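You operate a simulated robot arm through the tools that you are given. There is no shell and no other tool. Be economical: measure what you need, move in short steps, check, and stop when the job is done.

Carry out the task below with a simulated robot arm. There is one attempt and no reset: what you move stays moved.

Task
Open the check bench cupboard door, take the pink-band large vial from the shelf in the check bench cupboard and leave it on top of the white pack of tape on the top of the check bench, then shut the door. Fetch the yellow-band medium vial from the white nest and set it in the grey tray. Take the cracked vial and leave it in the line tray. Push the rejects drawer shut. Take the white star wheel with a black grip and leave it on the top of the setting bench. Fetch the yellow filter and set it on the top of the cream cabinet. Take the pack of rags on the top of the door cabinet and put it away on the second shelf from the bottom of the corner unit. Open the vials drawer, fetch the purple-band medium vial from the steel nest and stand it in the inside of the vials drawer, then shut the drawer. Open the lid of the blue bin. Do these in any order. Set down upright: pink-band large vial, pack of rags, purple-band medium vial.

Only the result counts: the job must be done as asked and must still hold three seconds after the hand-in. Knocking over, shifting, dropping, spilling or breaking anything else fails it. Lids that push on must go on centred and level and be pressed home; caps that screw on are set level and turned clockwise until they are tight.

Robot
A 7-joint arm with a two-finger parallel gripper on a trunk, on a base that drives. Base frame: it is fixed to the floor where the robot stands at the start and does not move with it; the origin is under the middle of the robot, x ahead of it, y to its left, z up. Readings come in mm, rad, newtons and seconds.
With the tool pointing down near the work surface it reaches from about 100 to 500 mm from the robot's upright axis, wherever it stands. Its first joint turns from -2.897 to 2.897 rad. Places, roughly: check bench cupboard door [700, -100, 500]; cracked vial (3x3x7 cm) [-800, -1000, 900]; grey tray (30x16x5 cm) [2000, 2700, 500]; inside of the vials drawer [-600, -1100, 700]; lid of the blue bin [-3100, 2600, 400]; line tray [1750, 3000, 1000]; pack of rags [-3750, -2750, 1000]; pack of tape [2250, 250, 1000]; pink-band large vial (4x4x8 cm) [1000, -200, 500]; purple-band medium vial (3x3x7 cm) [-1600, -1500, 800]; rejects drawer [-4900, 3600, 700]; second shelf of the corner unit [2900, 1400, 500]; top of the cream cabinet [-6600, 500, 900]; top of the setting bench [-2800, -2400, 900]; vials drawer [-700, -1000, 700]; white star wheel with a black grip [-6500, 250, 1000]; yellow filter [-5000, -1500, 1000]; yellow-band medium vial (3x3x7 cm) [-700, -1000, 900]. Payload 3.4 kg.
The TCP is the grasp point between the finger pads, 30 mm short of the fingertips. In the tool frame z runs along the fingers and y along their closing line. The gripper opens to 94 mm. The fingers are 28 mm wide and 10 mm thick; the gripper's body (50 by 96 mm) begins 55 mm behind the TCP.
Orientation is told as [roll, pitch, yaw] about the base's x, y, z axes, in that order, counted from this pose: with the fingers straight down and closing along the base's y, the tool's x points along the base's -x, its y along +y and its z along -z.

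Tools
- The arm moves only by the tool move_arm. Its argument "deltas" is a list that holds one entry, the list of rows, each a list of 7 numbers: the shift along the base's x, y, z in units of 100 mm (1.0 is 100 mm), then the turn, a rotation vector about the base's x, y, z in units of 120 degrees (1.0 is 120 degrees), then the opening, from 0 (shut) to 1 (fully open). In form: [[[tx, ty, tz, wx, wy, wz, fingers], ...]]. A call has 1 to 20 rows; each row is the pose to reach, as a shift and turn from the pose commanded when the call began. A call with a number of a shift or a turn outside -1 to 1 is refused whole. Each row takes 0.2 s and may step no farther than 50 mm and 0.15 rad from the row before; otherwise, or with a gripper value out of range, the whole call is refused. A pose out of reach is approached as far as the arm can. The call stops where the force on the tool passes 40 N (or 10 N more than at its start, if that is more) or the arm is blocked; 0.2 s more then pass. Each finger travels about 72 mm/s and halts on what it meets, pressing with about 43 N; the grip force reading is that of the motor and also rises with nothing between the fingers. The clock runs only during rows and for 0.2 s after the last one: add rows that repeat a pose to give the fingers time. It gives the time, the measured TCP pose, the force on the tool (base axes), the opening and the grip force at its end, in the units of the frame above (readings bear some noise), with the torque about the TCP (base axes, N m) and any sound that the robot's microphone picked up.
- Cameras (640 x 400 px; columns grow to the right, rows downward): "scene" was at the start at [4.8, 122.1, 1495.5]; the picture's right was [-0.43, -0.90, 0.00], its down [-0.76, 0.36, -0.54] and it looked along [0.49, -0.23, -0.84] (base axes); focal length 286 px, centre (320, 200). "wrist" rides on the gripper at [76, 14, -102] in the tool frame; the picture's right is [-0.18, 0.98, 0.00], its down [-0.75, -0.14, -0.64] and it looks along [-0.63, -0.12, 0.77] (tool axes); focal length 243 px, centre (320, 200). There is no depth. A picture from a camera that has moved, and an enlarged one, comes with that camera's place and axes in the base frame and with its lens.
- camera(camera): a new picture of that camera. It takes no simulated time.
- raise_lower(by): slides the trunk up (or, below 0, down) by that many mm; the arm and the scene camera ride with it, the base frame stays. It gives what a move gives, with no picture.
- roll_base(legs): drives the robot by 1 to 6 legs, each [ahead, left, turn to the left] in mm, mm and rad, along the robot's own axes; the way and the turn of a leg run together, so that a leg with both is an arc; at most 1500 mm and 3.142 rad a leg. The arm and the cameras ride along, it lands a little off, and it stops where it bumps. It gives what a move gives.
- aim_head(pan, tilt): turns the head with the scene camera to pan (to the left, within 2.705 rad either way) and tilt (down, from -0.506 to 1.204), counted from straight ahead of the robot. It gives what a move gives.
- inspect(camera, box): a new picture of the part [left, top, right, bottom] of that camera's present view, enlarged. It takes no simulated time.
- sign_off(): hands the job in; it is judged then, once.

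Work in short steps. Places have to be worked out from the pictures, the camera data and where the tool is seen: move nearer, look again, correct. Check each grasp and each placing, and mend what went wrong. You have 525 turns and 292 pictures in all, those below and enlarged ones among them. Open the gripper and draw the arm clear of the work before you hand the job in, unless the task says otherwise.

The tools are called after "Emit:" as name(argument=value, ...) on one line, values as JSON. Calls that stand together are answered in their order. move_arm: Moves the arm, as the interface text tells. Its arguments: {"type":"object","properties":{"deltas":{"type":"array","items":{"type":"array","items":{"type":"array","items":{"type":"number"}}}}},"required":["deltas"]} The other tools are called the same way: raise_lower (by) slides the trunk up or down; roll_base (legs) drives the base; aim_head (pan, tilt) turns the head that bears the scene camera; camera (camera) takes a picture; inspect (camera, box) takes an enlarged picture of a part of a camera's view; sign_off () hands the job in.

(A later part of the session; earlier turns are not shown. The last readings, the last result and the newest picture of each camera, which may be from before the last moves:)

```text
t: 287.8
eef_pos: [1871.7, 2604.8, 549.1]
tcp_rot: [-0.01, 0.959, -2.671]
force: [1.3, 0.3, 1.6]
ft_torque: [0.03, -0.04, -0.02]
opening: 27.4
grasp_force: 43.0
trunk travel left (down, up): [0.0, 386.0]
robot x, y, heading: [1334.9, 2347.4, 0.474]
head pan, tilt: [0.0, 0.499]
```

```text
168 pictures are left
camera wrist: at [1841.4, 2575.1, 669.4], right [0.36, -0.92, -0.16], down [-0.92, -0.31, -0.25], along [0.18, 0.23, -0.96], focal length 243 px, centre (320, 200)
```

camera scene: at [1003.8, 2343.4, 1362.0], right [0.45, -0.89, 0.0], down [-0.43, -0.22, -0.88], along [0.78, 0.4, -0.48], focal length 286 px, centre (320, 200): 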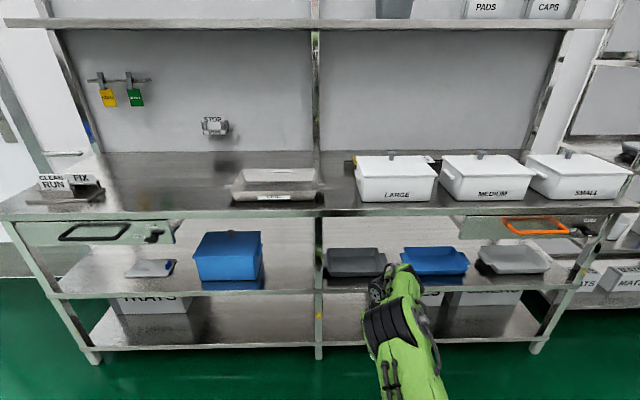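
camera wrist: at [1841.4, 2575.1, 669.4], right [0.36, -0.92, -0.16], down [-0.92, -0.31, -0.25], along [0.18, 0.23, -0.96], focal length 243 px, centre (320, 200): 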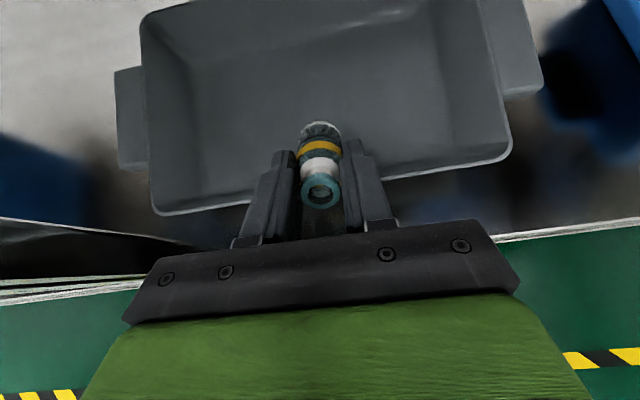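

Emit:
move_arm(deltas=[[[0, 0, -0.05, 0, 0, 0, 0.1], [0, 0, -0.1, 0, 0, 0, 0.1], [0, 0, -0.15, 0, 0, 0, 0.1], [0, 0, -0.2, 0, 0, 0, 0.1]]])

Emit:
camera(camera="wrist")

```text
t: 288.8
eef_pos: [1873.3, 2606.2, 535.7]
tcp_rot: [-0.004, 0.971, -2.665]
force: [-5.4, -3.7, 33.0]
ft_torque: [0.03, -0.45, 0.01]
opening: 27.6
grasp_force: 42.8
trunk travel left (down, up): [0.0, 386.0]
robot x, y, heading: [1342.7, 2343.3, 0.472]
head pan, tilt: [0.0, 0.499]
```

```text
167 pictures are left
camera wrist: at [1841.2, 2575.0, 654.8], right [0.36, -0.92, -0.15], down [-0.91, -0.32, -0.26], along [0.19, 0.24, -0.95], focal length 243 px, centre (320, 200)
```

wrist: 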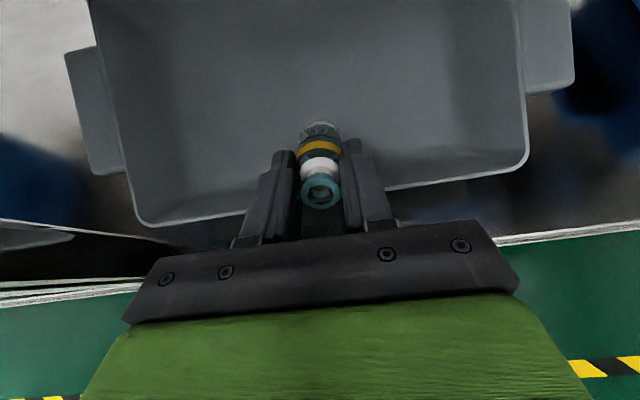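

Contact was the finger undersides on the tray's front rim (rim z≈519). Lift, advance 33 mm, then lower again.

Emit:
move_arm(deltas=[[[0, 0, 0.15, 0, 0, 0, 0.1], [0.14, 0.07, 0.2, 0, 0, 0, 0.1], [0.29, 0.15, 0.2, 0, 0, 0, 0.1], [0.32, 0.165, 0.1, 0, 0, 0, 0.1], [0.32, 0.165, 0.0, 0, 0, 0, 0.1]]])

Emit:
camera(camera="wrist")

```text
t: 289.9
eef_pos: [1903.5, 2623.1, 530.7]
tcp_rot: [-0.01, 0.962, -2.671]
force: [-1.3, -0.6, 4.1]
ft_torque: [0.06, -0.12, 0.0]
opening: 27.5
grasp_force: 42.7
trunk travel left (down, up): [0.0, 386.0]
robot x, y, heading: [1342.3, 2343.9, 0.469]
head pan, tilt: [0.0, 0.499]
```

```text
166 pictures are left
camera wrist: at [1873.9, 2592.0, 650.8], right [0.36, -0.92, -0.16], down [-0.92, -0.31, -0.25], along [0.18, 0.23, -0.96], focal length 243 px, centre (320, 200)
```

wrist: 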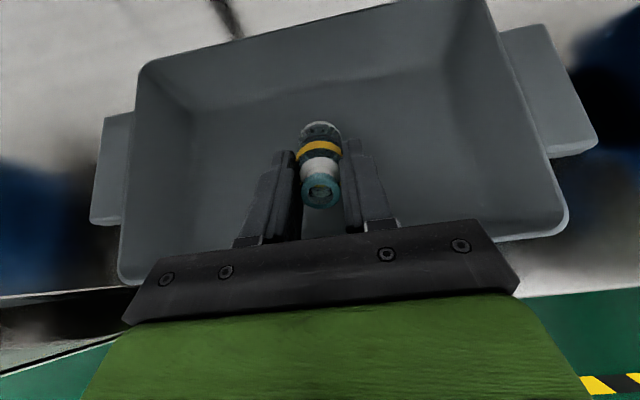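

Emit:
move_arm(deltas=[[[0, 0, -0.03, 0, 0, 0, 0.1], [0, 0, -0.03, 0, 0, 0, 0.32], [0, 0, -0.03, 0, 0, 0, 0.4], [0, 0, -0.03, 0, 0, 0, 0.45], [0, 0, -0.03, 0, 0, 0, 0.5]]])

Emit:
camera(camera="wrist")

```text
t: 291.1
eef_pos: [1903.6, 2622.0, 527.1]
tcp_rot: [-0.011, 0.961, -2.671]
force: [-0.2, 0.1, 0.3]
ft_torque: [-0.03, -0.01, 0.03]
opening: 47.2
grasp_force: 0.2
trunk travel left (down, up): [0.0, 386.0]
robot x, y, heading: [1339.2, 2345.0, 0.476]
head pan, tilt: [0.0, 0.499]
```

```text
165 pictures are left
camera wrist: at [1874.6, 2591.6, 646.4], right [0.36, -0.92, -0.16], down [-0.92, -0.31, -0.25], along [0.18, 0.23, -0.96], focal length 243 px, centre (320, 200)
```

wrist: 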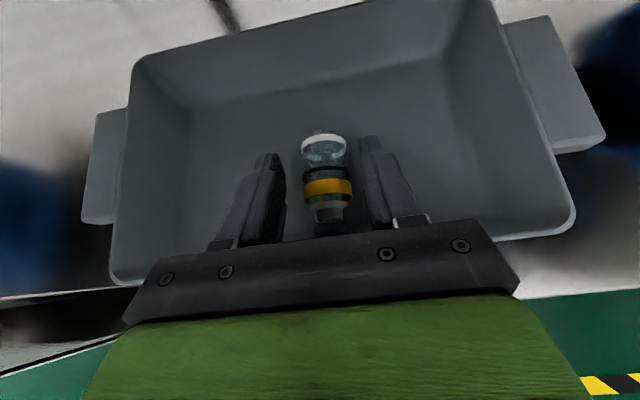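

The yellow vial lies in the grey tray. Raise straight up, then back out.

Emit:
move_arm(deltas=[[[0, 0, 0.2, 0, 0, 0, 0.55], [0, 0, 0.5, 0, 0, 0, 0.55], [0, 0, 0.8, 0, 0, 0, 0.55]]])

Emit:
roll_base(legs=[[-350, 0, 0]])

Emit:
camera(camera="scene")

Emit:
inspect(camera="scene", box=[230, 160, 470, 310])

```text
t: 291.9
eef_pos: [1904.6, 2621.0, 607.3]
tcp_rot: [-0.01, 0.96, -2.673]
force: [0.0, -0.3, 0.9]
ft_torque: [0.01, -0.01, 0.01]
opening: 51.5
grasp_force: 0.1
trunk travel left (down, up): [0.0, 386.0]
robot x, y, heading: [1341.1, 2340.0, 0.471]
head pan, tilt: [0.0, 0.499]
```

```text
t: 294.2
eef_pos: [1590.1, 2458.0, 607.5]
tcp_rot: [-0.011, 0.961, -2.68]
force: [0.0, 0.1, 0.0]
ft_torque: [0.0, -0.01, 0.02]
opening: 51.9
grasp_force: 0.1
trunk travel left (down, up): [0.0, 386.0]
robot x, y, heading: [1020.9, 2183.8, 0.466]
head pan, tilt: [0.0, 0.499]
```

```text
164 pictures are left
camera scene: at [983.9, 2332.4, 1362.0], right [0.45, -0.89, 0.0], down [-0.43, -0.21, -0.88], along [0.79, 0.39, -0.48], focal length 286 px, centre (320, 200)
```

scene: 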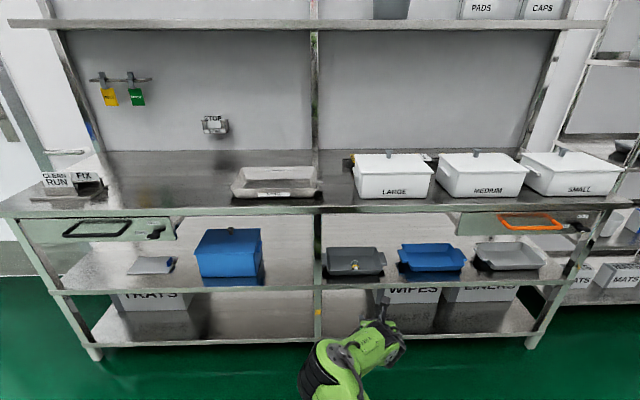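

```text
2.67 times, centred on (350, 235) of scene
camera zoom: at [983.9, 2332.4, 1362.0], right [0.45, -0.89, 0.0], down [-0.43, -0.21, -0.88], along [0.79, 0.39, -0.48], focal length 763 px, centre (240, 107)
```

zoom: 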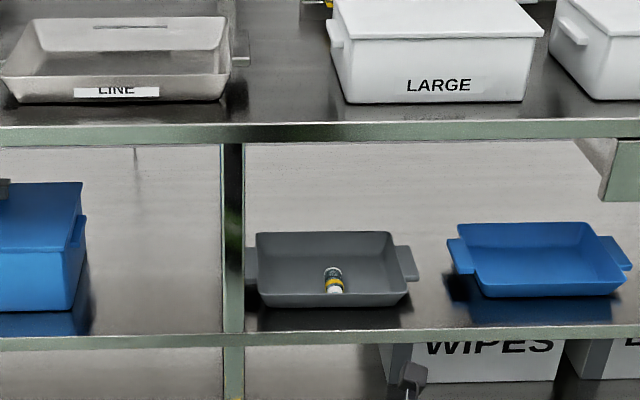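

Yellow is in. Now reset the tool to vertical, camera toward robot, for the cracked vial.

Emit:
move_arm(deltas=[[[-0.1, -0.05, 0, -0.029, 0.059, 0, 0.55], [-0.2, -0.1, 0, -0.058, 0.117, 0, 0.55], [-0.3, -0.15, 0, -0.087, 0.176, 0, 0.55], [-0.4, -0.2, 0, -0.117, 0.234, 0, 0.55], [-0.5, -0.25, 0, -0.146, 0.293, 0, 0.55], [-0.6, -0.3, 0, -0.175, 0.351, 0, 0.55], [-0.7, -0.35, 0, -0.204, 0.41, 0, 0.55]]])

Emit:
move_arm(deltas=[[[0, 0, 0, 0, 0, -0.07, 0.55], [0, 0, 0, 0, 0, -0.14, 0.55], [0, 0, 0, 0, 0, -0.21, 0.55], [0, 0, 0, 0, 0, -0.28, 0.55], [0, 0, 0, 0, 0, -0.35, 0.55], [0, 0, 0, 0, 0, -0.42, 0.55], [0, 0, 0, 0, 0, -0.49, 0.55], [0, 0, 0, 0, 0, -0.56, 0.55], [0, 0, 0, 0, 0, -0.63, 0.55], [0, 0, 0, 0, 0, -0.7, 0.55], [0, 0, 0, 0, 0, -0.75, 0.55]]])

Emit:
move_arm(deltas=[[[0, 0, 0, 0, 0, -0.07, 0.55], [0, 0, 0, 0, 0, -0.14, 0.55], [0, 0, 0, 0, 0, -0.21, 0.55], [0, 0, 0, 0, 0, -0.28, 0.55], [0, 0, 0, 0, 0, -0.35, 0.55], [0, 0, 0, 0, 0, -0.42, 0.55], [0, 0, 0, 0, 0, -0.49, 0.55], [0, 0, 0, 0, 0, -0.56, 0.55], [0, 0, 0, 0, 0, -0.63, 0.55], [0, 0, 0, 0, 0, -0.7, 0.55], [0, 0, 0, 0, 0, -0.75, 0.55]]])

Emit:
roll_base(legs=[[-300, -700, 0], [-1300, -500, 0], [-1450, 0, 0], [0, 0, -1.573]])

Emit:
raise_lower(by=386)

Emit:
aim_head(pan=0, tilt=0.8)

Emit:
camera(camera="scene")

```text
t: 295.8
eef_pos: [1519.5, 2422.3, 607.5]
tcp_rot: [-0.012, -0.001, -2.68]
force: [-0.5, -0.2, 0.0]
ft_torque: [0.06, -0.05, -0.05]
opening: 51.6
grasp_force: 0.2
trunk travel left (down, up): [0.0, 386.0]
robot x, y, heading: [1021.5, 2183.8, 0.468]
head pan, tilt: [0.0, 0.499]
```

```text
t: 298.2
eef_pos: [1517.6, 2422.6, 607.2]
tcp_rot: [-0.009, 0.0, 2.032]
force: [-0.3, -0.3, 0.3]
ft_torque: [0.0, -0.02, -0.03]
opening: 51.6
grasp_force: 0.1
trunk travel left (down, up): [0.0, 386.0]
robot x, y, heading: [1023.7, 2180.0, 0.461]
head pan, tilt: [0.0, 0.499]
```

```text
t: 300.6
eef_pos: [1520.1, 2420.7, 607.0]
tcp_rot: [-0.01, 0.001, 0.458]
force: [0.0, 0.3, 0.2]
ft_torque: [0.03, 0.01, -0.01]
opening: 51.9
grasp_force: 0.1
trunk travel left (down, up): [0.0, 386.0]
robot x, y, heading: [1023.6, 2177.0, 0.459]
head pan, tilt: [0.0, 0.499]
```

```text
t: 321.9
eef_pos: [-985.9, -712.9, 607.9]
tcp_rot: [-0.011, 0.001, -1.178]
force: [0.5, 0.4, -0.3]
ft_torque: [0.02, 0.04, 0.02]
opening: 51.7
grasp_force: 0.0
trunk travel left (down, up): [0.0, 386.0]
robot x, y, heading: [-1190.3, -203.3, -1.177]
head pan, tilt: [0.0, 0.499]
```

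```text
t: 325.6
eef_pos: [-986.0, -710.9, 992.3]
tcp_rot: [-0.01, 0.0, -1.179]
force: [0.6, -0.1, 0.2]
ft_torque: [0.05, 0.0, -0.01]
opening: 51.7
grasp_force: 0.1
trunk travel left (down, up): [-386.0, 0.0]
robot x, y, heading: [-1189.8, -200.9, -1.177]
head pan, tilt: [0.0, 0.499]
```

```text
t: 326.4
eef_pos: [-985.9, -711.5, 992.2]
tcp_rot: [-0.011, -0.001, -1.179]
force: [0.3, -0.4, 0.3]
ft_torque: [0.0, -0.03, 0.0]
opening: 51.6
grasp_force: 0.0
trunk travel left (down, up): [-386.0, 0.0]
robot x, y, heading: [-1190.9, -201.6, -1.175]
head pan, tilt: [0.0, 0.799]
```

```text
162 pictures are left
camera scene: at [-1040.0, -161.1, 1720.5], right [-0.92, -0.38, 0.0], down [-0.28, 0.66, -0.7], along [0.27, -0.64, -0.72], focal length 286 px, centre (320, 200)
```

scene: 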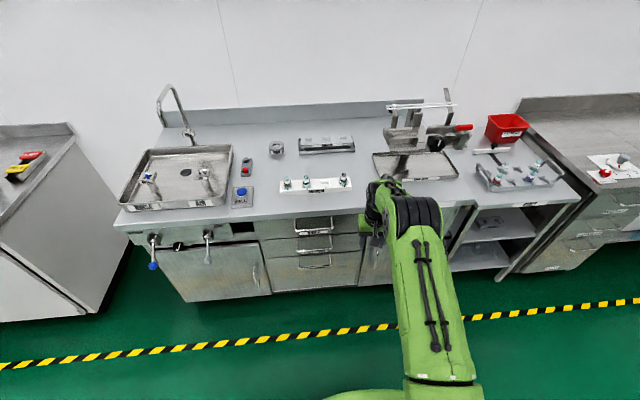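

Emit:
move_arm(deltas=[[[0, 0, 0.4, 0, 0, 0, 0.55], [0, 0, 0.8, 0, 0, 0, 0.55]]])

Emit:
roll_base(legs=[[0, 0, 0.078], [380, -10, 0]])

Emit:
camera(camera="wrist")

```text
t: 327.1
eef_pos: [-986.8, -710.8, 1071.8]
tcp_rot: [-0.01, 0.001, -1.181]
force: [-0.5, 1.0, 0.0]
ft_torque: [0.01, 0.0, -0.01]
opening: 51.8
grasp_force: 0.1
trunk travel left (down, up): [-386.0, 0.0]
robot x, y, heading: [-1189.0, -199.8, -1.175]
head pan, tilt: [0.0, 0.799]
```

```text
t: 329.9
eef_pos: [-782.2, -1036.8, 1071.9]
tcp_rot: [-0.01, 0.003, -1.099]
force: [-0.5, -0.8, -0.5]
ft_torque: [0.01, -0.01, 0.01]
opening: 51.9
grasp_force: 0.0
trunk travel left (down, up): [-386.0, 0.0]
robot x, y, heading: [-1024.4, -543.2, -1.098]
head pan, tilt: [0.0, 0.799]
```

```text
161 pictures are left
camera wrist: at [-803.5, -960.4, 1174.1], right [0.96, 0.28, -0.01], down [0.22, -0.73, 0.64], along [0.17, -0.62, -0.77], focal length 243 px, centre (320, 200)
```

wrist: 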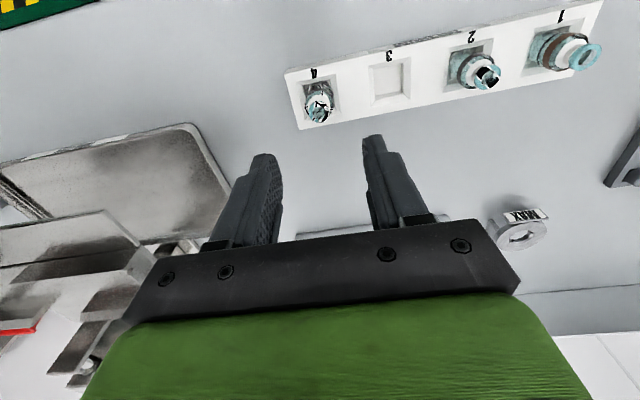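

Slot 4 (cracked) at ≈(-783,-1047). Descend over it.

Emit:
move_arm(deltas=[[[0, -0.1, -0.45, 0, 0, 0, 0.55], [0, -0.1, -0.9, 0, 0, 0, 0.55]]])

Emit:
move_arm(deltas=[[[0, 0, -0.2, 0, 0, 0, 0.55], [0, 0, -0.4, 0, 0, 0, 0.55]]])

Emit:
inspect(camera="wrist", box=[240, 100, 400, 220])

```text
t: 330.5
eef_pos: [-780.7, -1046.1, 982.9]
tcp_rot: [-0.011, 0.001, -1.1]
force: [0.2, -0.7, 0.7]
ft_torque: [0.04, 0.0, -0.01]
opening: 51.6
grasp_force: 0.0
trunk travel left (down, up): [-386.0, 0.0]
robot x, y, heading: [-1025.5, -544.5, -1.097]
head pan, tilt: [0.0, 0.799]
```

```text
t: 331.1
eef_pos: [-780.8, -1044.8, 943.7]
tcp_rot: [-0.01, 0.001, -1.098]
force: [1.0, 0.2, -1.0]
ft_torque: [0.01, 0.04, 0.01]
opening: 51.7
grasp_force: 0.1
trunk travel left (down, up): [-386.0, 0.0]
robot x, y, heading: [-1029.6, -545.1, -1.095]
head pan, tilt: [0.0, 0.799]
```

```text
3.33 times, centred on (320, 160) of wrist
camera zoom: at [-803.0, -969.6, 1044.7], right [0.96, 0.28, -0.01], down [0.22, -0.73, 0.64], along [0.17, -0.62, -0.77], focal length 809 px, centre (320, 333)
```

zoom: 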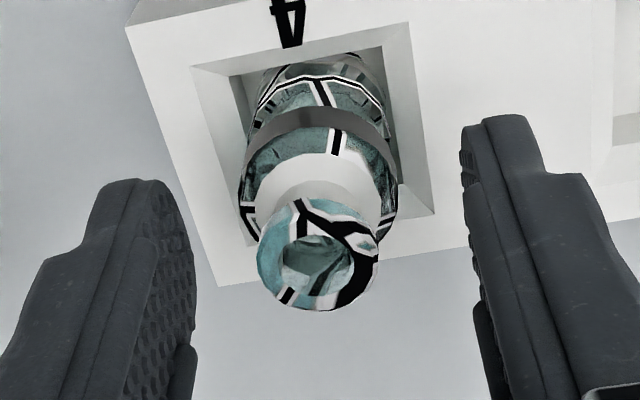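

Clearly the cracked one. Fine-adjust, descend and grip.

Emit:
move_arm(deltas=[[[-0.01, -0.03, -0.1, 0, 0, 0, 0.55], [-0.01, -0.03, -0.19, 0, 0, 0, 0.55], [-0.01, -0.03, -0.19, 0, 0, 0, 0.4], [-0.01, -0.03, -0.19, 0, 0, 0, 0.2], [-0.01, -0.03, -0.19, 0, 0, 0, 0.2], [-0.01, -0.03, -0.19, 0, 0, 0, 0.2]]])

Emit:
move_arm(deltas=[[[0, 0, 0.2, 0, 0, 0, 0.2], [0, 0, 0.5, 0, 0, 0, 0.2], [0, 0, 0.95, 0, 0, 0, 0.2]]])

Emit:
roll_base(legs=[[-380, 0, 0]])

Emit:
camera(camera="wrist")

```text
t: 332.5
eef_pos: [-782.1, -1048.6, 924.6]
tcp_rot: [-0.01, 0.0, -1.101]
force: [0.9, 0.3, 1.1]
ft_torque: [-0.01, -0.06, -0.02]
opening: 27.5
grasp_force: 43.4
trunk travel left (down, up): [-386.0, 0.0]
robot x, y, heading: [-1026.5, -540.5, -1.097]
head pan, tilt: [0.0, 0.799]
```

```text
t: 333.3
eef_pos: [-782.2, -1046.3, 1018.1]
tcp_rot: [-0.012, -0.001, -1.1]
force: [0.1, 0.4, -0.2]
ft_torque: [-0.01, 0.01, 0.01]
opening: 27.7
grasp_force: 42.8
trunk travel left (down, up): [-386.0, 0.0]
robot x, y, heading: [-1024.2, -540.6, -1.096]
head pan, tilt: [0.0, 0.799]
```

```text
t: 335.8
eef_pos: [-960.3, -704.8, 1018.0]
tcp_rot: [-0.009, 0.001, -1.107]
force: [-0.5, 0.4, 0.5]
ft_torque: [-0.04, 0.01, 0.01]
opening: 27.4
grasp_force: 42.7
trunk travel left (down, up): [-386.0, 0.0]
robot x, y, heading: [-1199.6, -200.6, -1.104]
head pan, tilt: [0.0, 0.799]
```

```text
159 pictures are left
camera wrist: at [-981.6, -628.9, 1119.9], right [0.96, 0.27, -0.01], down [0.22, -0.73, 0.64], along [0.17, -0.62, -0.77], focal length 243 px, centre (320, 200)
```

wrist: 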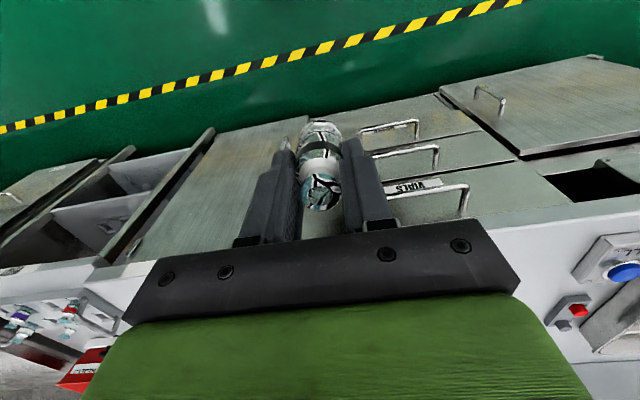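

Held. Drive to the store rack again.

Emit:
roll_base(legs=[[0, 0, 1.575], [1500, 0, 0], [1320, 500, 0], [320, 900, 0]])

Emit:
aim_head(pan=0, tilt=0.6)

Emit:
camera(camera="scene")

Emit:
camera(camera="wrist")

```text
t: 358.2
eef_pos: [1514.1, 2690.6, 1017.8]
tcp_rot: [-0.012, -0.001, 0.432]
force: [0.5, 0.8, -0.2]
ft_torque: [-0.04, 0.0, -0.04]
opening: 27.6
grasp_force: 43.1
trunk travel left (down, up): [-386.0, 0.0]
robot x, y, heading: [999.4, 2465.2, 0.433]
head pan, tilt: [0.0, 0.799]
```

```text
t: 358.9
eef_pos: [1514.9, 2690.8, 1017.1]
tcp_rot: [-0.01, 0.001, 0.429]
force: [0.3, 0.1, 0.1]
ft_torque: [0.0, -0.01, 0.0]
opening: 27.6
grasp_force: 42.7
trunk travel left (down, up): [-386.0, 0.0]
robot x, y, heading: [996.0, 2470.2, 0.431]
head pan, tilt: [0.0, 0.6]
```

```text
158 pictures are left
camera scene: at [963.9, 2616.9, 1737.3], right [0.42, -0.91, 0.0], down [-0.51, -0.24, -0.82], along [0.75, 0.34, -0.57], focal length 286 px, centre (320, 200)
```

scene: 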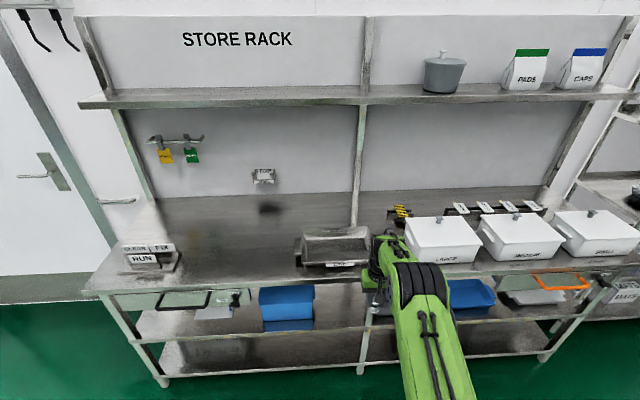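

```text
157 pictures are left
camera wrist: at [1439.0, 2673.5, 1119.7], right [-0.24, 0.97, -0.01], down [0.74, 0.19, 0.64], along [0.63, 0.15, -0.77], focal length 243 px, centre (320, 200)
```

wrist: 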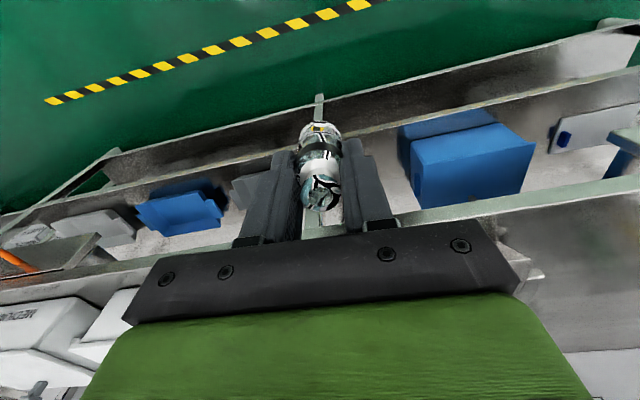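

Emit:
roll_base(legs=[[0, 0, 0.04], [250, 55, 0]])

Emit:
camera(camera="wrist")

Emit:
camera(camera="scene")

```text
t: 361.2
eef_pos: [1704.4, 2875.0, 1018.4]
tcp_rot: [-0.01, 0.002, 0.473]
force: [-0.4, -0.7, -1.3]
ft_torque: [-0.01, 0.02, 0.0]
opening: 27.7
grasp_force: 43.7
trunk travel left (down, up): [-386.0, 0.0]
robot x, y, heading: [1201.1, 2630.2, 0.474]
head pan, tilt: [0.0, 0.6]
```

```text
156 pictures are left
camera wrist: at [1628.9, 2856.5, 1119.5], right [-0.28, 0.96, -0.01], down [0.73, 0.22, 0.64], along [0.62, 0.17, -0.77], focal length 243 px, centre (320, 200)
```

wrist: 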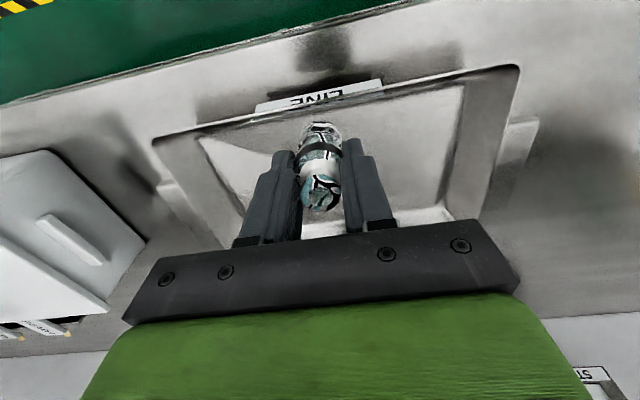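

```text
155 pictures are left
camera scene: at [1156.9, 2779.2, 1737.3], right [0.46, -0.89, 0.0], down [-0.5, -0.26, -0.82], along [0.73, 0.38, -0.57], focal length 286 px, centre (320, 200)
```

scene: 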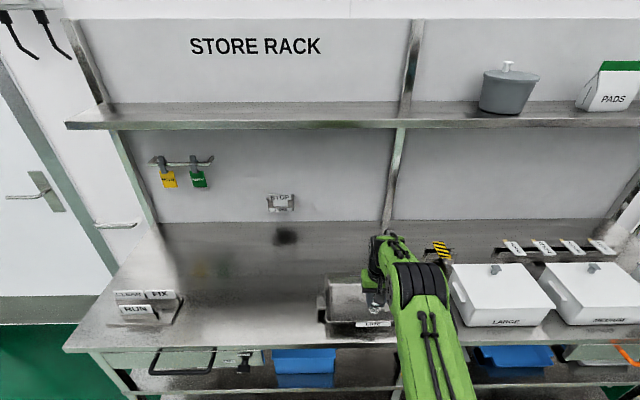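

Emit:
roll_base(legs=[[88, 5, 0]])

Emit:
move_arm(deltas=[[[0, 0, -0.2, 0, 0, 0, 0.2], [0, 0, -0.4, 0, 0, 0, 0.2], [0, 0, -0.55, 0, 0, 0, 0.2]]])

Emit:
camera(camera="wrist")

```text
t: 362.3
eef_pos: [1782.0, 2920.5, 1016.5]
tcp_rot: [-0.012, 0.002, 0.473]
force: [-0.6, -0.3, -0.3]
ft_torque: [0.01, 0.02, -0.01]
opening: 27.8
grasp_force: 43.0
trunk travel left (down, up): [-386.0, 0.0]
robot x, y, heading: [1274.0, 2679.8, 0.472]
head pan, tilt: [0.0, 0.6]
```

```text
t: 363.1
eef_pos: [1781.8, 2919.5, 964.3]
tcp_rot: [-0.009, 0.0, 0.471]
force: [-0.7, 0.5, 0.1]
ft_torque: [-0.01, 0.01, 0.02]
opening: 27.7
grasp_force: 42.7
trunk travel left (down, up): [-386.0, 0.0]
robot x, y, heading: [1273.6, 2675.9, 0.479]
head pan, tilt: [0.0, 0.6]
```

```text
154 pictures are left
camera wrist: at [1705.8, 2900.3, 1065.6], right [-0.28, 0.96, -0.01], down [0.73, 0.22, 0.64], along [0.62, 0.17, -0.77], focal length 243 px, centre (320, 200)
```

wrist: 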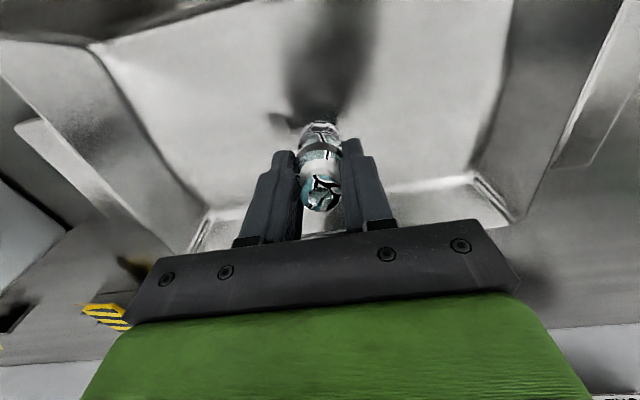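

Inside the tray's outline. Lower to contact.

Emit:
move_arm(deltas=[[[0, 0, -0.08, 0, 0, 0, 0.2], [0, 0, -0.14, 0, 0, 0, 0.2], [0, 0, -0.2, 0, 0, 0, 0.2], [0, 0, -0.25, 0, 0, 0, 0.2]]])

Emit:
move_arm(deltas=[[[0, 0, -0.04, 0, 0, 0, 0.2], [0, 0, -0.08, 0, 0, 0, 0.2], [0, 0, -0.12, 0, 0, 0, 0.2]]])

```text
t: 364.1
eef_pos: [1780.9, 2919.5, 943.1]
tcp_rot: [-0.012, -0.009, 0.472]
force: [-2.8, -1.4, 30.5]
ft_torque: [-0.08, 0.22, 0.01]
opening: 27.7
grasp_force: 42.8
trunk travel left (down, up): [-386.0, 0.0]
robot x, y, heading: [1275.8, 2673.9, 0.471]
head pan, tilt: [0.0, 0.6]
```

```text
t: 364.9
eef_pos: [1782.0, 2920.1, 932.5]
tcp_rot: [-0.01, -0.008, 0.471]
force: [-6.6, -3.7, 17.5]
ft_torque: [-0.14, 0.35, 0.02]
opening: 27.6
grasp_force: 42.4
trunk travel left (down, up): [-386.0, 0.0]
robot x, y, heading: [1276.6, 2676.4, 0.473]
head pan, tilt: [0.0, 0.6]
stopped in row 3: the force on the tool passed its limit at 43 N (the readings are from after the stop); the commanded pose is now the measured one
```

Contact reached. Ease up slightly and release.

Emit:
move_arm(deltas=[[[0, 0, 0.03, 0, 0, 0, 0.2], [0, 0, 0.03, 0, 0, 0, 0.33], [0, 0, 0.03, 0, 0, 0, 0.4], [0, 0, 0.03, 0, 0, 0, 0.5], [0, 0, 0.03, 0, 0, 0, 0.6]]])

Emit:
camera(camera="wrist")

```text
t: 366.1
eef_pos: [1782.8, 2919.7, 934.2]
tcp_rot: [-0.011, -0.009, 0.471]
force: [-0.2, -1.1, -0.2]
ft_torque: [0.01, -0.01, -0.04]
opening: 56.4
grasp_force: 0.0
trunk travel left (down, up): [-386.0, 0.0]
robot x, y, heading: [1278.7, 2674.0, 0.471]
head pan, tilt: [0.0, 0.6]
```

```text
153 pictures are left
camera wrist: at [1706.9, 2900.3, 1034.6], right [-0.28, 0.96, -0.01], down [0.73, 0.22, 0.65], along [0.62, 0.18, -0.76], focal length 243 px, centre (320, 200)
```

wrist: 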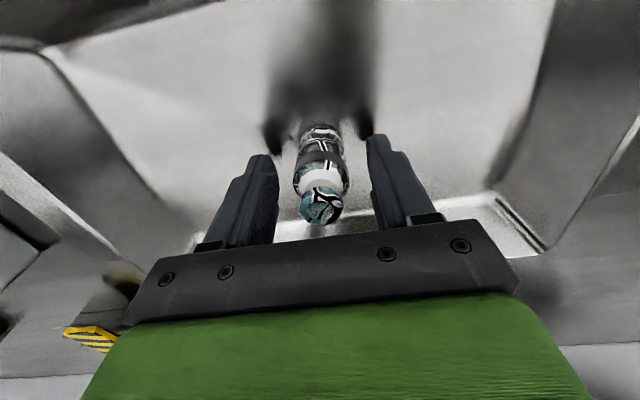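

Cracked vial stands in the LINE tray. Raise clear and drive back to the wash bench for the drawer.

Emit:
move_arm(deltas=[[[0, 0, 0.3, 0, 0, 0, 0.6], [0, 0, 0.7, 0, 0, 0, 0.6], [0, 0, 0.98, 0, 0, 0, 0.6]]])

Emit:
roll_base(legs=[[-400, 0, 0]])

Emit:
inspect(camera="scene", box=[240, 150, 480, 300])

Emit:
roll_base(legs=[[-250, -980, 0], [-1320, -500, 0], [-1470, 0, 0], [0, 0, -1.573]])

Emit:
aim_head(pan=0, tilt=0.8)

Emit:
camera(camera="scene")

```text
t: 366.9
eef_pos: [1780.3, 2920.5, 1034.1]
tcp_rot: [-0.011, -0.005, 0.471]
force: [0.3, 0.4, 0.2]
ft_torque: [-0.04, 0.02, -0.03]
opening: 56.5
grasp_force: 0.0
trunk travel left (down, up): [-386.0, 0.0]
robot x, y, heading: [1275.2, 2671.7, 0.474]
head pan, tilt: [0.0, 0.6]
```

```text
t: 369.4
eef_pos: [1423.9, 2738.8, 1031.0]
tcp_rot: [-0.01, -0.007, 0.48]
force: [0.8, 0.3, 0.3]
ft_torque: [-0.01, -0.01, -0.03]
opening: 56.3
grasp_force: 0.1
trunk travel left (down, up): [-386.0, 0.0]
robot x, y, heading: [919.4, 2493.9, 0.481]
head pan, tilt: [0.0, 0.6]
```

```text
2.67 times, centred on (360, 225) of scene
camera zoom: at [876.0, 2639.7, 1737.4], right [0.46, -0.89, 0.0], down [-0.5, -0.26, -0.83], along [0.73, 0.38, -0.56], focal length 763 px, centre (213, 133)
```

zoom: 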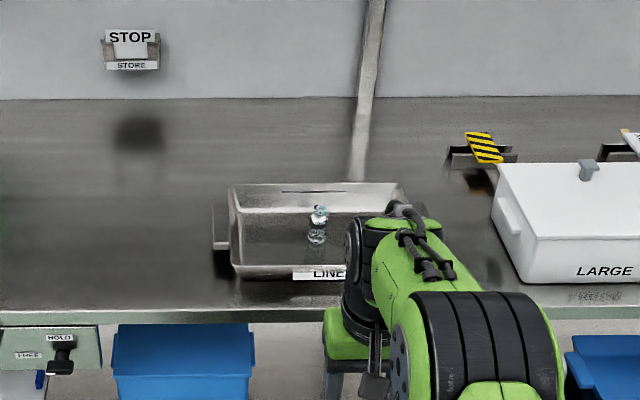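

```text
t: 392.3
eef_pos: [-827.0, -801.3, 1033.1]
tcp_rot: [-0.012, -0.007, -1.075]
force: [0.7, 0.8, 0.2]
ft_torque: [0.01, 0.02, -0.02]
opening: 56.4
grasp_force: 0.0
trunk travel left (down, up): [-386.0, 0.0]
robot x, y, heading: [-1081.3, -300.2, -1.07]
head pan, tilt: [0.0, 0.6]
```

```text
t: 393.0
eef_pos: [-826.0, -802.3, 1032.3]
tcp_rot: [-0.011, -0.007, -1.075]
force: [-0.2, -0.7, 0.0]
ft_torque: [0.02, 0.01, -0.02]
opening: 56.5
grasp_force: 0.1
trunk travel left (down, up): [-386.0, 0.0]
robot x, y, heading: [-1080.2, -301.0, -1.074]
head pan, tilt: [0.0, 0.799]
```

```text
151 pictures are left
camera scene: at [-937.5, -248.4, 1720.5], right [-0.88, -0.48, 0.0], down [-0.34, 0.63, -0.7], along [0.33, -0.61, -0.72], focal length 286 px, centre (320, 200)
```

scene: 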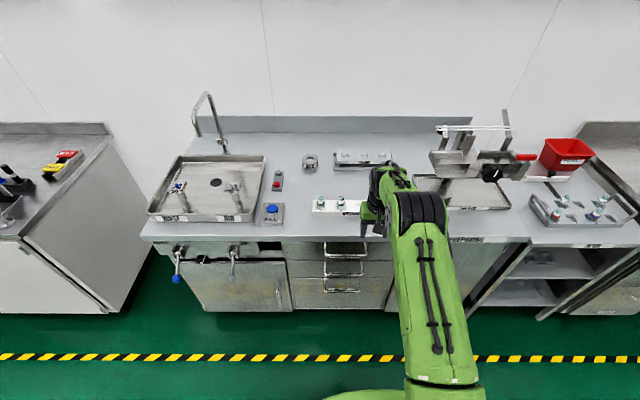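

Cracked vial confirmed. Now look closely at the vials drawer handle.

Emit:
inspect(camera="scene", box=[290, 190, 410, 265])

Emit:
camera(camera="wrist")

```text
5.33 times, centred on (350, 228) of scene
camera zoom: at [-937.5, -248.4, 1720.5], right [-0.88, -0.48, 0.0], down [-0.34, 0.63, -0.7], along [0.33, -0.61, -0.72], focal length 1526 px, centre (160, 53)
```

zoom: 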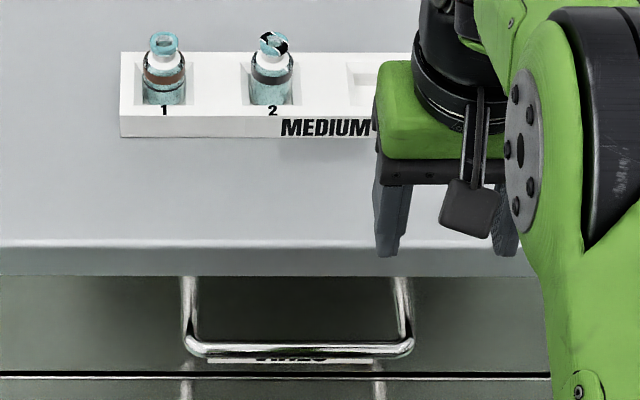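

```text
149 pictures are left
camera wrist: at [-849.9, -726.4, 1133.4], right [0.95, 0.3, -0.01], down [0.24, -0.72, 0.65], along [0.19, -0.62, -0.76], focal length 243 px, centre (320, 200)
```

wrist: 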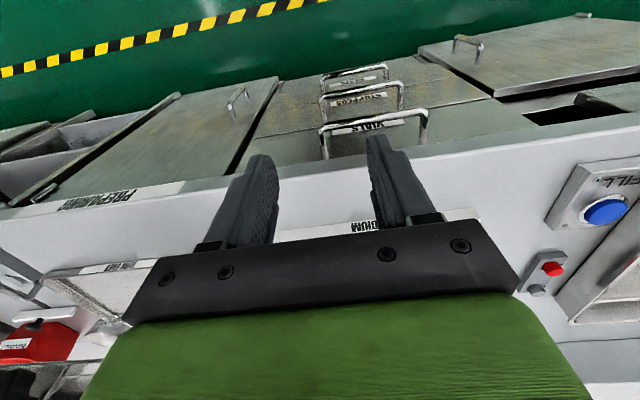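

Bar centre ≈ (-735,-837,780). I back off, yaw 90° and pitch forward so the fingers straddle the bar from the front (closing vertically).

Emit:
roll_base(legs=[[-250, 0, -0.025]])

Emit:
raise_lower(by=-200)

Emit:
move_arm(deltas=[[[0, 0, 0, 0, 0, 0.07, 0.6], [0, 0, 0, 0, 0, 0.14, 0.6], [0, 0, 0, 0, 0, 0.21, 0.6], [0, 0, 0, 0, 0, 0.28, 0.6], [0, 0, 0, 0, 0, 0.35, 0.6], [0, 0, 0, 0, 0, 0.42, 0.6], [0, 0, 0, 0, 0, 0.49, 0.6], [0, 0, 0, 0, 0, 0.56, 0.6], [0, 0, 0, 0, 0, 0.63, 0.6], [0, 0, 0, 0, 0, 0.7, 0.6], [0, 0, 0, 0, 0, 0.75, 0.6]]])

Emit:
move_arm(deltas=[[[0, 0, 0, -0.055, -0.028, 0, 0.6], [0, 0, 0, -0.11, -0.057, 0, 0.6], [0, 0, 0, -0.165, -0.085, 0, 0.6], [0, 0, 0, -0.22, -0.113, 0, 0.6], [0, 0, 0, -0.275, -0.142, 0, 0.6], [0, 0, 0, -0.33, -0.17, 0, 0.6], [0, 0, 0, -0.385, -0.198, 0, 0.6], [0, 0, 0, -0.44, -0.227, 0, 0.6], [0, 0, 0, -0.482, -0.248, 0, 0.6]]])

Emit:
camera(camera="wrist")

```text
t: 394.8
eef_pos: [-954.5, -589.9, 1032.1]
tcp_rot: [-0.011, -0.008, -1.102]
force: [0.1, 0.0, 1.0]
ft_torque: [-0.03, -0.03, 0.02]
opening: 56.3
grasp_force: 0.1
trunk travel left (down, up): [-386.0, 0.0]
robot x, y, heading: [-1198.7, -82.0, -1.094]
head pan, tilt: [0.0, 0.799]
```

```text
t: 397.0
eef_pos: [-954.5, -590.5, 832.9]
tcp_rot: [-0.01, -0.007, -1.1]
force: [-0.7, -0.4, -0.1]
ft_torque: [0.03, 0.01, 0.02]
opening: 56.6
grasp_force: 0.0
trunk travel left (down, up): [-186.0, 200.0]
robot x, y, heading: [-1198.4, -82.7, -1.102]
head pan, tilt: [0.0, 0.799]
```

```text
t: 399.4
eef_pos: [-953.4, -591.0, 833.0]
tcp_rot: [-0.011, -0.003, 0.472]
force: [-0.3, -0.1, 0.1]
ft_torque: [-0.02, -0.01, 0.02]
opening: 56.4
grasp_force: 0.0
trunk travel left (down, up): [-186.0, 200.0]
robot x, y, heading: [-1195.5, -84.9, -1.1]
head pan, tilt: [0.0, 0.799]
```

```text
t: 401.4
eef_pos: [-954.6, -589.5, 833.8]
tcp_rot: [-1.149, -0.008, 0.477]
force: [-0.1, -0.2, 0.4]
ft_torque: [0.02, -0.02, 0.0]
opening: 56.5
grasp_force: 0.1
trunk travel left (down, up): [-186.0, 200.0]
robot x, y, heading: [-1197.8, -87.1, -1.098]
head pan, tilt: [0.0, 0.799]
```

```text
148 pictures are left
camera wrist: at [-1068.4, -535.9, 860.9], right [-0.02, 0.45, -0.89], down [0.42, 0.81, 0.4], along [0.91, -0.37, -0.2], focal length 243 px, centre (320, 200)
```

wrist: 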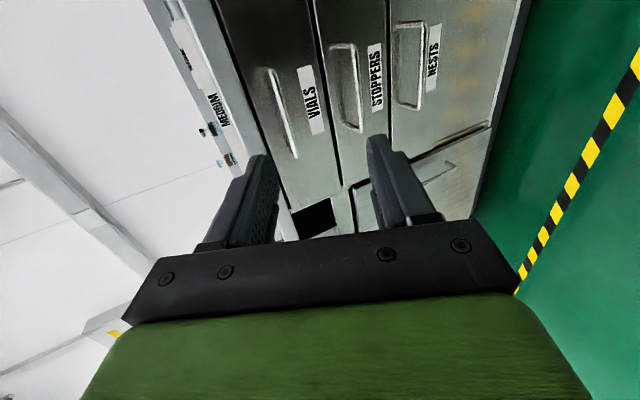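

Emit:
roll_base(legs=[[230, 83, 0]])

Emit:
camera(camera="wrist")

```text
t: 403.1
eef_pos: [-778.9, -756.0, 831.3]
tcp_rot: [-1.144, -0.009, 0.479]
force: [-0.2, 0.1, 0.4]
ft_torque: [-0.03, 0.0, -0.01]
opening: 56.0
grasp_force: 0.0
trunk travel left (down, up): [-186.0, 200.0]
robot x, y, heading: [-1025.1, -248.9, -1.1]
head pan, tilt: [0.0, 0.799]
```

```text
147 pictures are left
camera wrist: at [-893.2, -701.4, 860.4], right [-0.02, 0.45, -0.89], down [0.42, 0.81, 0.4], along [0.91, -0.37, -0.2], focal length 243 px, centre (320, 200)
```

wrist: 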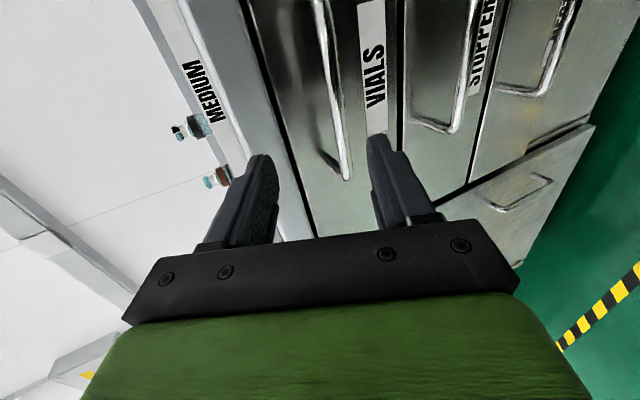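

Bar in line. Advance to straddle it and close.

Emit:
move_arm(deltas=[[[0.05, -0.1, -0.1, 0, 0, 0, 0.6], [0.17, -0.33, -0.22, 0, 0, 0, 0.6], [0.3, -0.58, -0.36, 0, 0, 0, 0.6], [0.4, -0.8, -0.49, 0, 0, 0, 0.6]]])

Emit:
camera(camera="wrist")

```text
t: 404.1
eef_pos: [-739.2, -836.9, 783.4]
tcp_rot: [-1.145, -0.007, 0.478]
force: [0.6, -0.1, -0.1]
ft_torque: [-0.02, -0.03, 0.04]
opening: 56.6
grasp_force: 0.0
trunk travel left (down, up): [-186.0, 200.0]
robot x, y, heading: [-1026.9, -251.5, -1.102]
head pan, tilt: [0.0, 0.799]
```

```text
146 pictures are left
camera wrist: at [-852.9, -782.2, 811.6], right [-0.02, 0.45, -0.89], down [0.42, 0.81, 0.4], along [0.91, -0.37, -0.2], focal length 243 px, centre (320, 200)
```

wrist: 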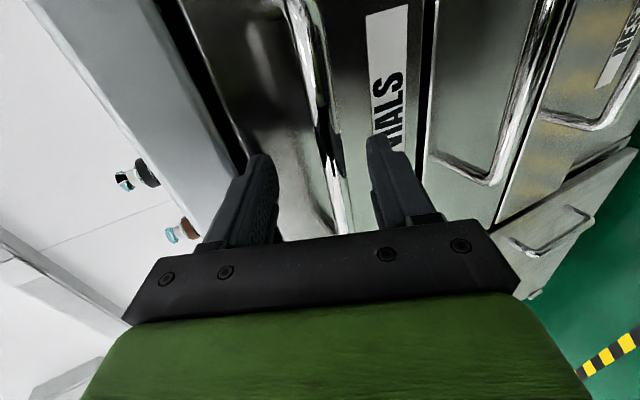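

The bar passes between the fingers. Close and pull back with the base.

Emit:
move_arm(deltas=[[[0, 0, 0, 0, 0, 0, 0.4], [0, 0, 0, 0, 0, 0, 0.15], [0, 0, 0, 0, 0, 0, 0.0], [0, 0, 0, 0, 0, 0, 0.0], [0, 0, 0, 0, 0, 0, 0.0]]])

Emit:
roll_base(legs=[[-60, 0, 0]])

Emit:
camera(camera="wrist")

```text
t: 405.4
eef_pos: [-741.1, -833.9, 777.0]
tcp_rot: [-1.128, -0.007, 0.473]
force: [-5.8, 17.0, -32.1]
ft_torque: [0.13, 1.01, 1.25]
opening: 13.7
grasp_force: 45.6
trunk travel left (down, up): [-186.0, 200.0]
robot x, y, heading: [-1024.4, -246.7, -1.104]
head pan, tilt: [0.0, 0.799]
```

```text
t: 406.3
eef_pos: [-768.3, -782.9, 776.4]
tcp_rot: [-1.13, -0.007, 0.475]
force: [1.4, 0.7, -37.8]
ft_torque: [-0.18, 1.35, 0.46]
opening: 13.9
grasp_force: 45.1
trunk travel left (down, up): [-186.0, 200.0]
robot x, y, heading: [-1049.9, -198.3, -1.102]
head pan, tilt: [0.0, 0.799]
```

```text
145 pictures are left
camera wrist: at [-881.1, -728.6, 806.5], right [-0.02, 0.46, -0.89], down [0.43, 0.81, 0.41], along [0.9, -0.37, -0.22], focal length 243 px, centre (320, 200)
```

wrist: 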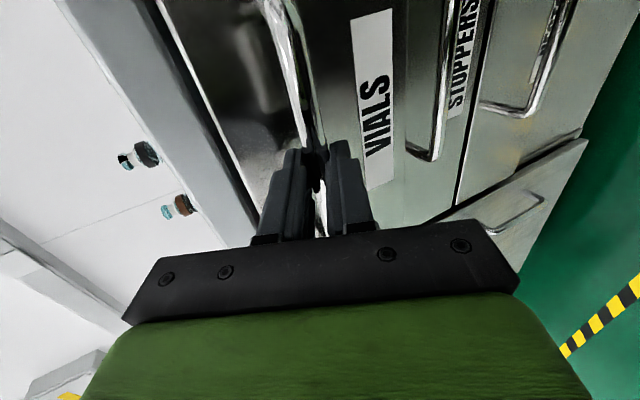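

The drawer is following. Pull 200 mm more.

Emit:
roll_base(legs=[[-100, 0, 0], [-100, 0, 0]])

Emit:
camera(camera="scene")

```text
t: 408.2
eef_pos: [-862.2, -604.9, 776.0]
tcp_rot: [-1.129, -0.003, 0.467]
force: [-14.6, -7.8, -20.3]
ft_torque: [-0.58, 1.4, -0.02]
opening: 13.8
grasp_force: 44.9
trunk travel left (down, up): [-186.0, 200.0]
robot x, y, heading: [-1140.3, -18.1, -1.111]
head pan, tilt: [0.0, 0.799]
```

```text
144 pictures are left
camera scene: at [-994.3, 30.1, 1521.3], right [-0.89, -0.45, 0.0], down [-0.32, 0.64, -0.7], along [0.31, -0.62, -0.72], focal length 286 px, centre (320, 200)
```

scene: 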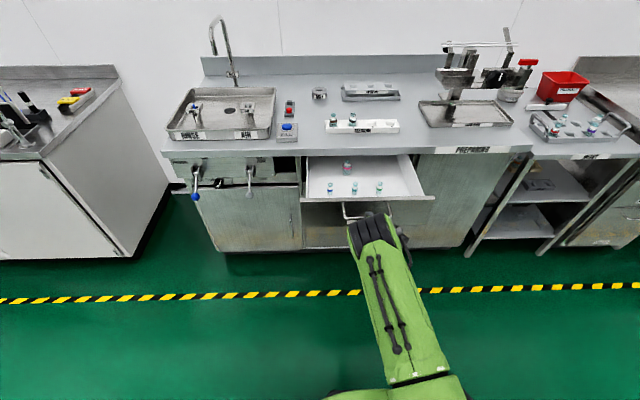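

Drawer is open. Release, back off slightly and inspect its interior.

Emit:
move_arm(deltas=[[[0, 0, 0, 0, 0, 0, 0.3], [0, 0, 0, 0, 0, 0, 0.6], [0, 0, 0, 0, 0, 0, 0.6], [0, 0, 0, 0, 0, 0, 0.6]]])

Emit:
inspect(camera="scene", box=[290, 140, 450, 240])

Emit:
roll_base(legs=[[-120, 0, 0]])

```text
t: 409.2
eef_pos: [-862.3, -603.6, 777.2]
tcp_rot: [-1.127, -0.002, 0.47]
force: [0.1, 1.0, 0.2]
ft_torque: [-0.02, -0.04, 0.01]
opening: 56.2
grasp_force: 0.0
trunk travel left (down, up): [-186.0, 200.0]
robot x, y, heading: [-1141.0, -18.1, -1.104]
head pan, tilt: [0.0, 0.799]
```

```text
4.00 times, centred on (370, 190) of scene
camera zoom: at [-993.2, 32.8, 1521.2], right [-0.89, -0.45, 0.0], down [-0.32, 0.64, -0.7], along [0.31, -0.62, -0.72], focal length 1145 px, centre (120, 240)
```

zoom: 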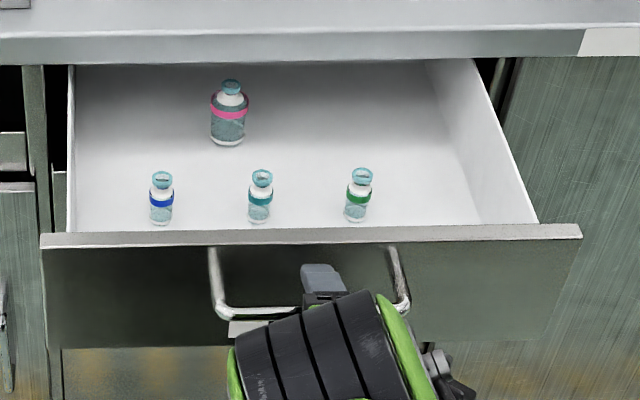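

```text
t: 410.5
eef_pos: [-917.3, -496.2, 778.6]
tcp_rot: [-1.13, -0.002, 0.469]
force: [-0.1, 0.5, -0.2]
ft_torque: [-0.01, 0.02, 0.0]
opening: 56.4
grasp_force: 0.0
trunk travel left (down, up): [-186.0, 200.0]
robot x, y, heading: [-1192.1, 90.3, -1.106]
head pan, tilt: [0.0, 0.799]
```

The drawer has free room at the right. Now reset the tool to vertical and fetch the purple-band vial.

Emit:
move_arm(deltas=[[[0, 0, 0, 0.055, 0.028, 0, 0.6], [0, 0, 0, 0.11, 0.057, 0, 0.6], [0, 0, 0, 0.165, 0.085, 0, 0.6], [0, 0, 0, 0.22, 0.113, 0, 0.6], [0, 0, 0, 0.275, 0.142, 0, 0.6], [0, 0, 0, 0.33, 0.17, 0, 0.6], [0, 0, 0, 0.385, 0.198, 0, 0.6], [0, 0, 0, 0.44, 0.227, 0, 0.6], [0, 0, 0, 0.481, 0.245, 0, 0.6]]])

Emit:
move_arm(deltas=[[[0, 0, 0, 0, 0, -0.07, 0.6], [0, 0, 0, 0, 0, -0.14, 0.6], [0, 0, 0, 0, 0, -0.21, 0.6], [0, 0, 0, 0, 0, -0.28, 0.6], [0, 0, 0, 0, 0, -0.35, 0.6], [0, 0, 0, 0, 0, -0.42, 0.6], [0, 0, 0, 0, 0, -0.49, 0.6], [0, 0, 0, 0, 0, -0.56, 0.6], [0, 0, 0, 0, 0, -0.63, 0.6], [0, 0, 0, 0, 0, -0.7, 0.6], [0, 0, 0, 0, 0, -0.75, 0.6]]])

Emit:
raise_lower(by=200)

Emit:
roll_base(legs=[[0, -800, 0]])

Emit:
camera(camera="scene")

```text
t: 412.5
eef_pos: [-920.0, -487.8, 779.2]
tcp_rot: [-0.221, 0.004, 0.468]
force: [0.3, 0.7, 0.2]
ft_torque: [0.03, -0.01, 0.0]
opening: 56.4
grasp_force: 0.0
out of reach, approached as far as the arm can: row 7, 8, 9
trunk travel left (down, up): [-186.0, 200.0]
robot x, y, heading: [-1194.3, 96.4, -1.104]
head pan, tilt: [0.0, 0.799]
```

```text
t: 414.9
eef_pos: [-951.8, -442.8, 783.0]
tcp_rot: [-0.22, 0.004, -1.104]
force: [0.4, 0.3, 0.0]
ft_torque: [0.03, -0.06, 0.01]
opening: 56.2
grasp_force: 0.0
out of reach, approached as far as the arm can: row 3, 4, 5, 6, 7, 8, 9, 10, 11
trunk travel left (down, up): [-186.0, 200.0]
robot x, y, heading: [-1195.7, 91.2, -1.106]
head pan, tilt: [0.0, 0.799]
```

```text
t: 417.0
eef_pos: [-951.2, -443.7, 982.1]
tcp_rot: [-0.222, 0.005, -1.099]
force: [0.8, 0.4, -0.4]
ft_torque: [0.0, -0.02, -0.02]
opening: 56.3
grasp_force: 0.1
trunk travel left (down, up): [-386.0, 0.0]
robot x, y, heading: [-1196.2, 93.0, -1.103]
head pan, tilt: [0.0, 0.799]
```

```text
t: 421.3
eef_pos: [-1663.5, -804.0, 981.7]
tcp_rot: [-0.222, 0.004, -1.096]
force: [0.3, 0.0, 0.5]
ft_torque: [-0.02, -0.03, 0.01]
opening: 56.3
grasp_force: 0.1
trunk travel left (down, up): [-386.0, 0.0]
robot x, y, heading: [-1908.4, -269.3, -1.096]
head pan, tilt: [0.0, 0.799]
```

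```text
142 pictures are left
camera scene: at [-1762.7, -220.7, 1720.5], right [-0.89, -0.45, 0.0], down [-0.33, 0.64, -0.7], along [0.32, -0.62, -0.72], focal length 286 px, centre (320, 200)
```

scene: 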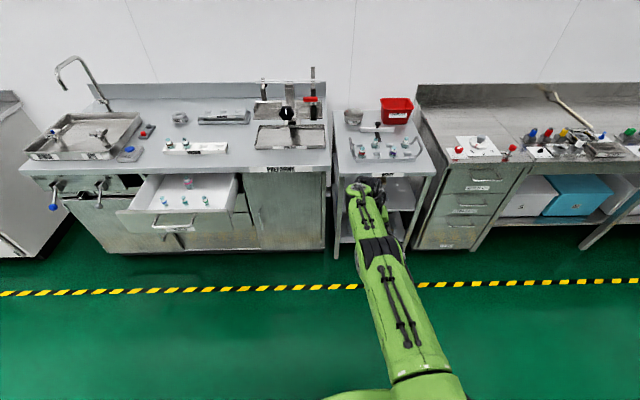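

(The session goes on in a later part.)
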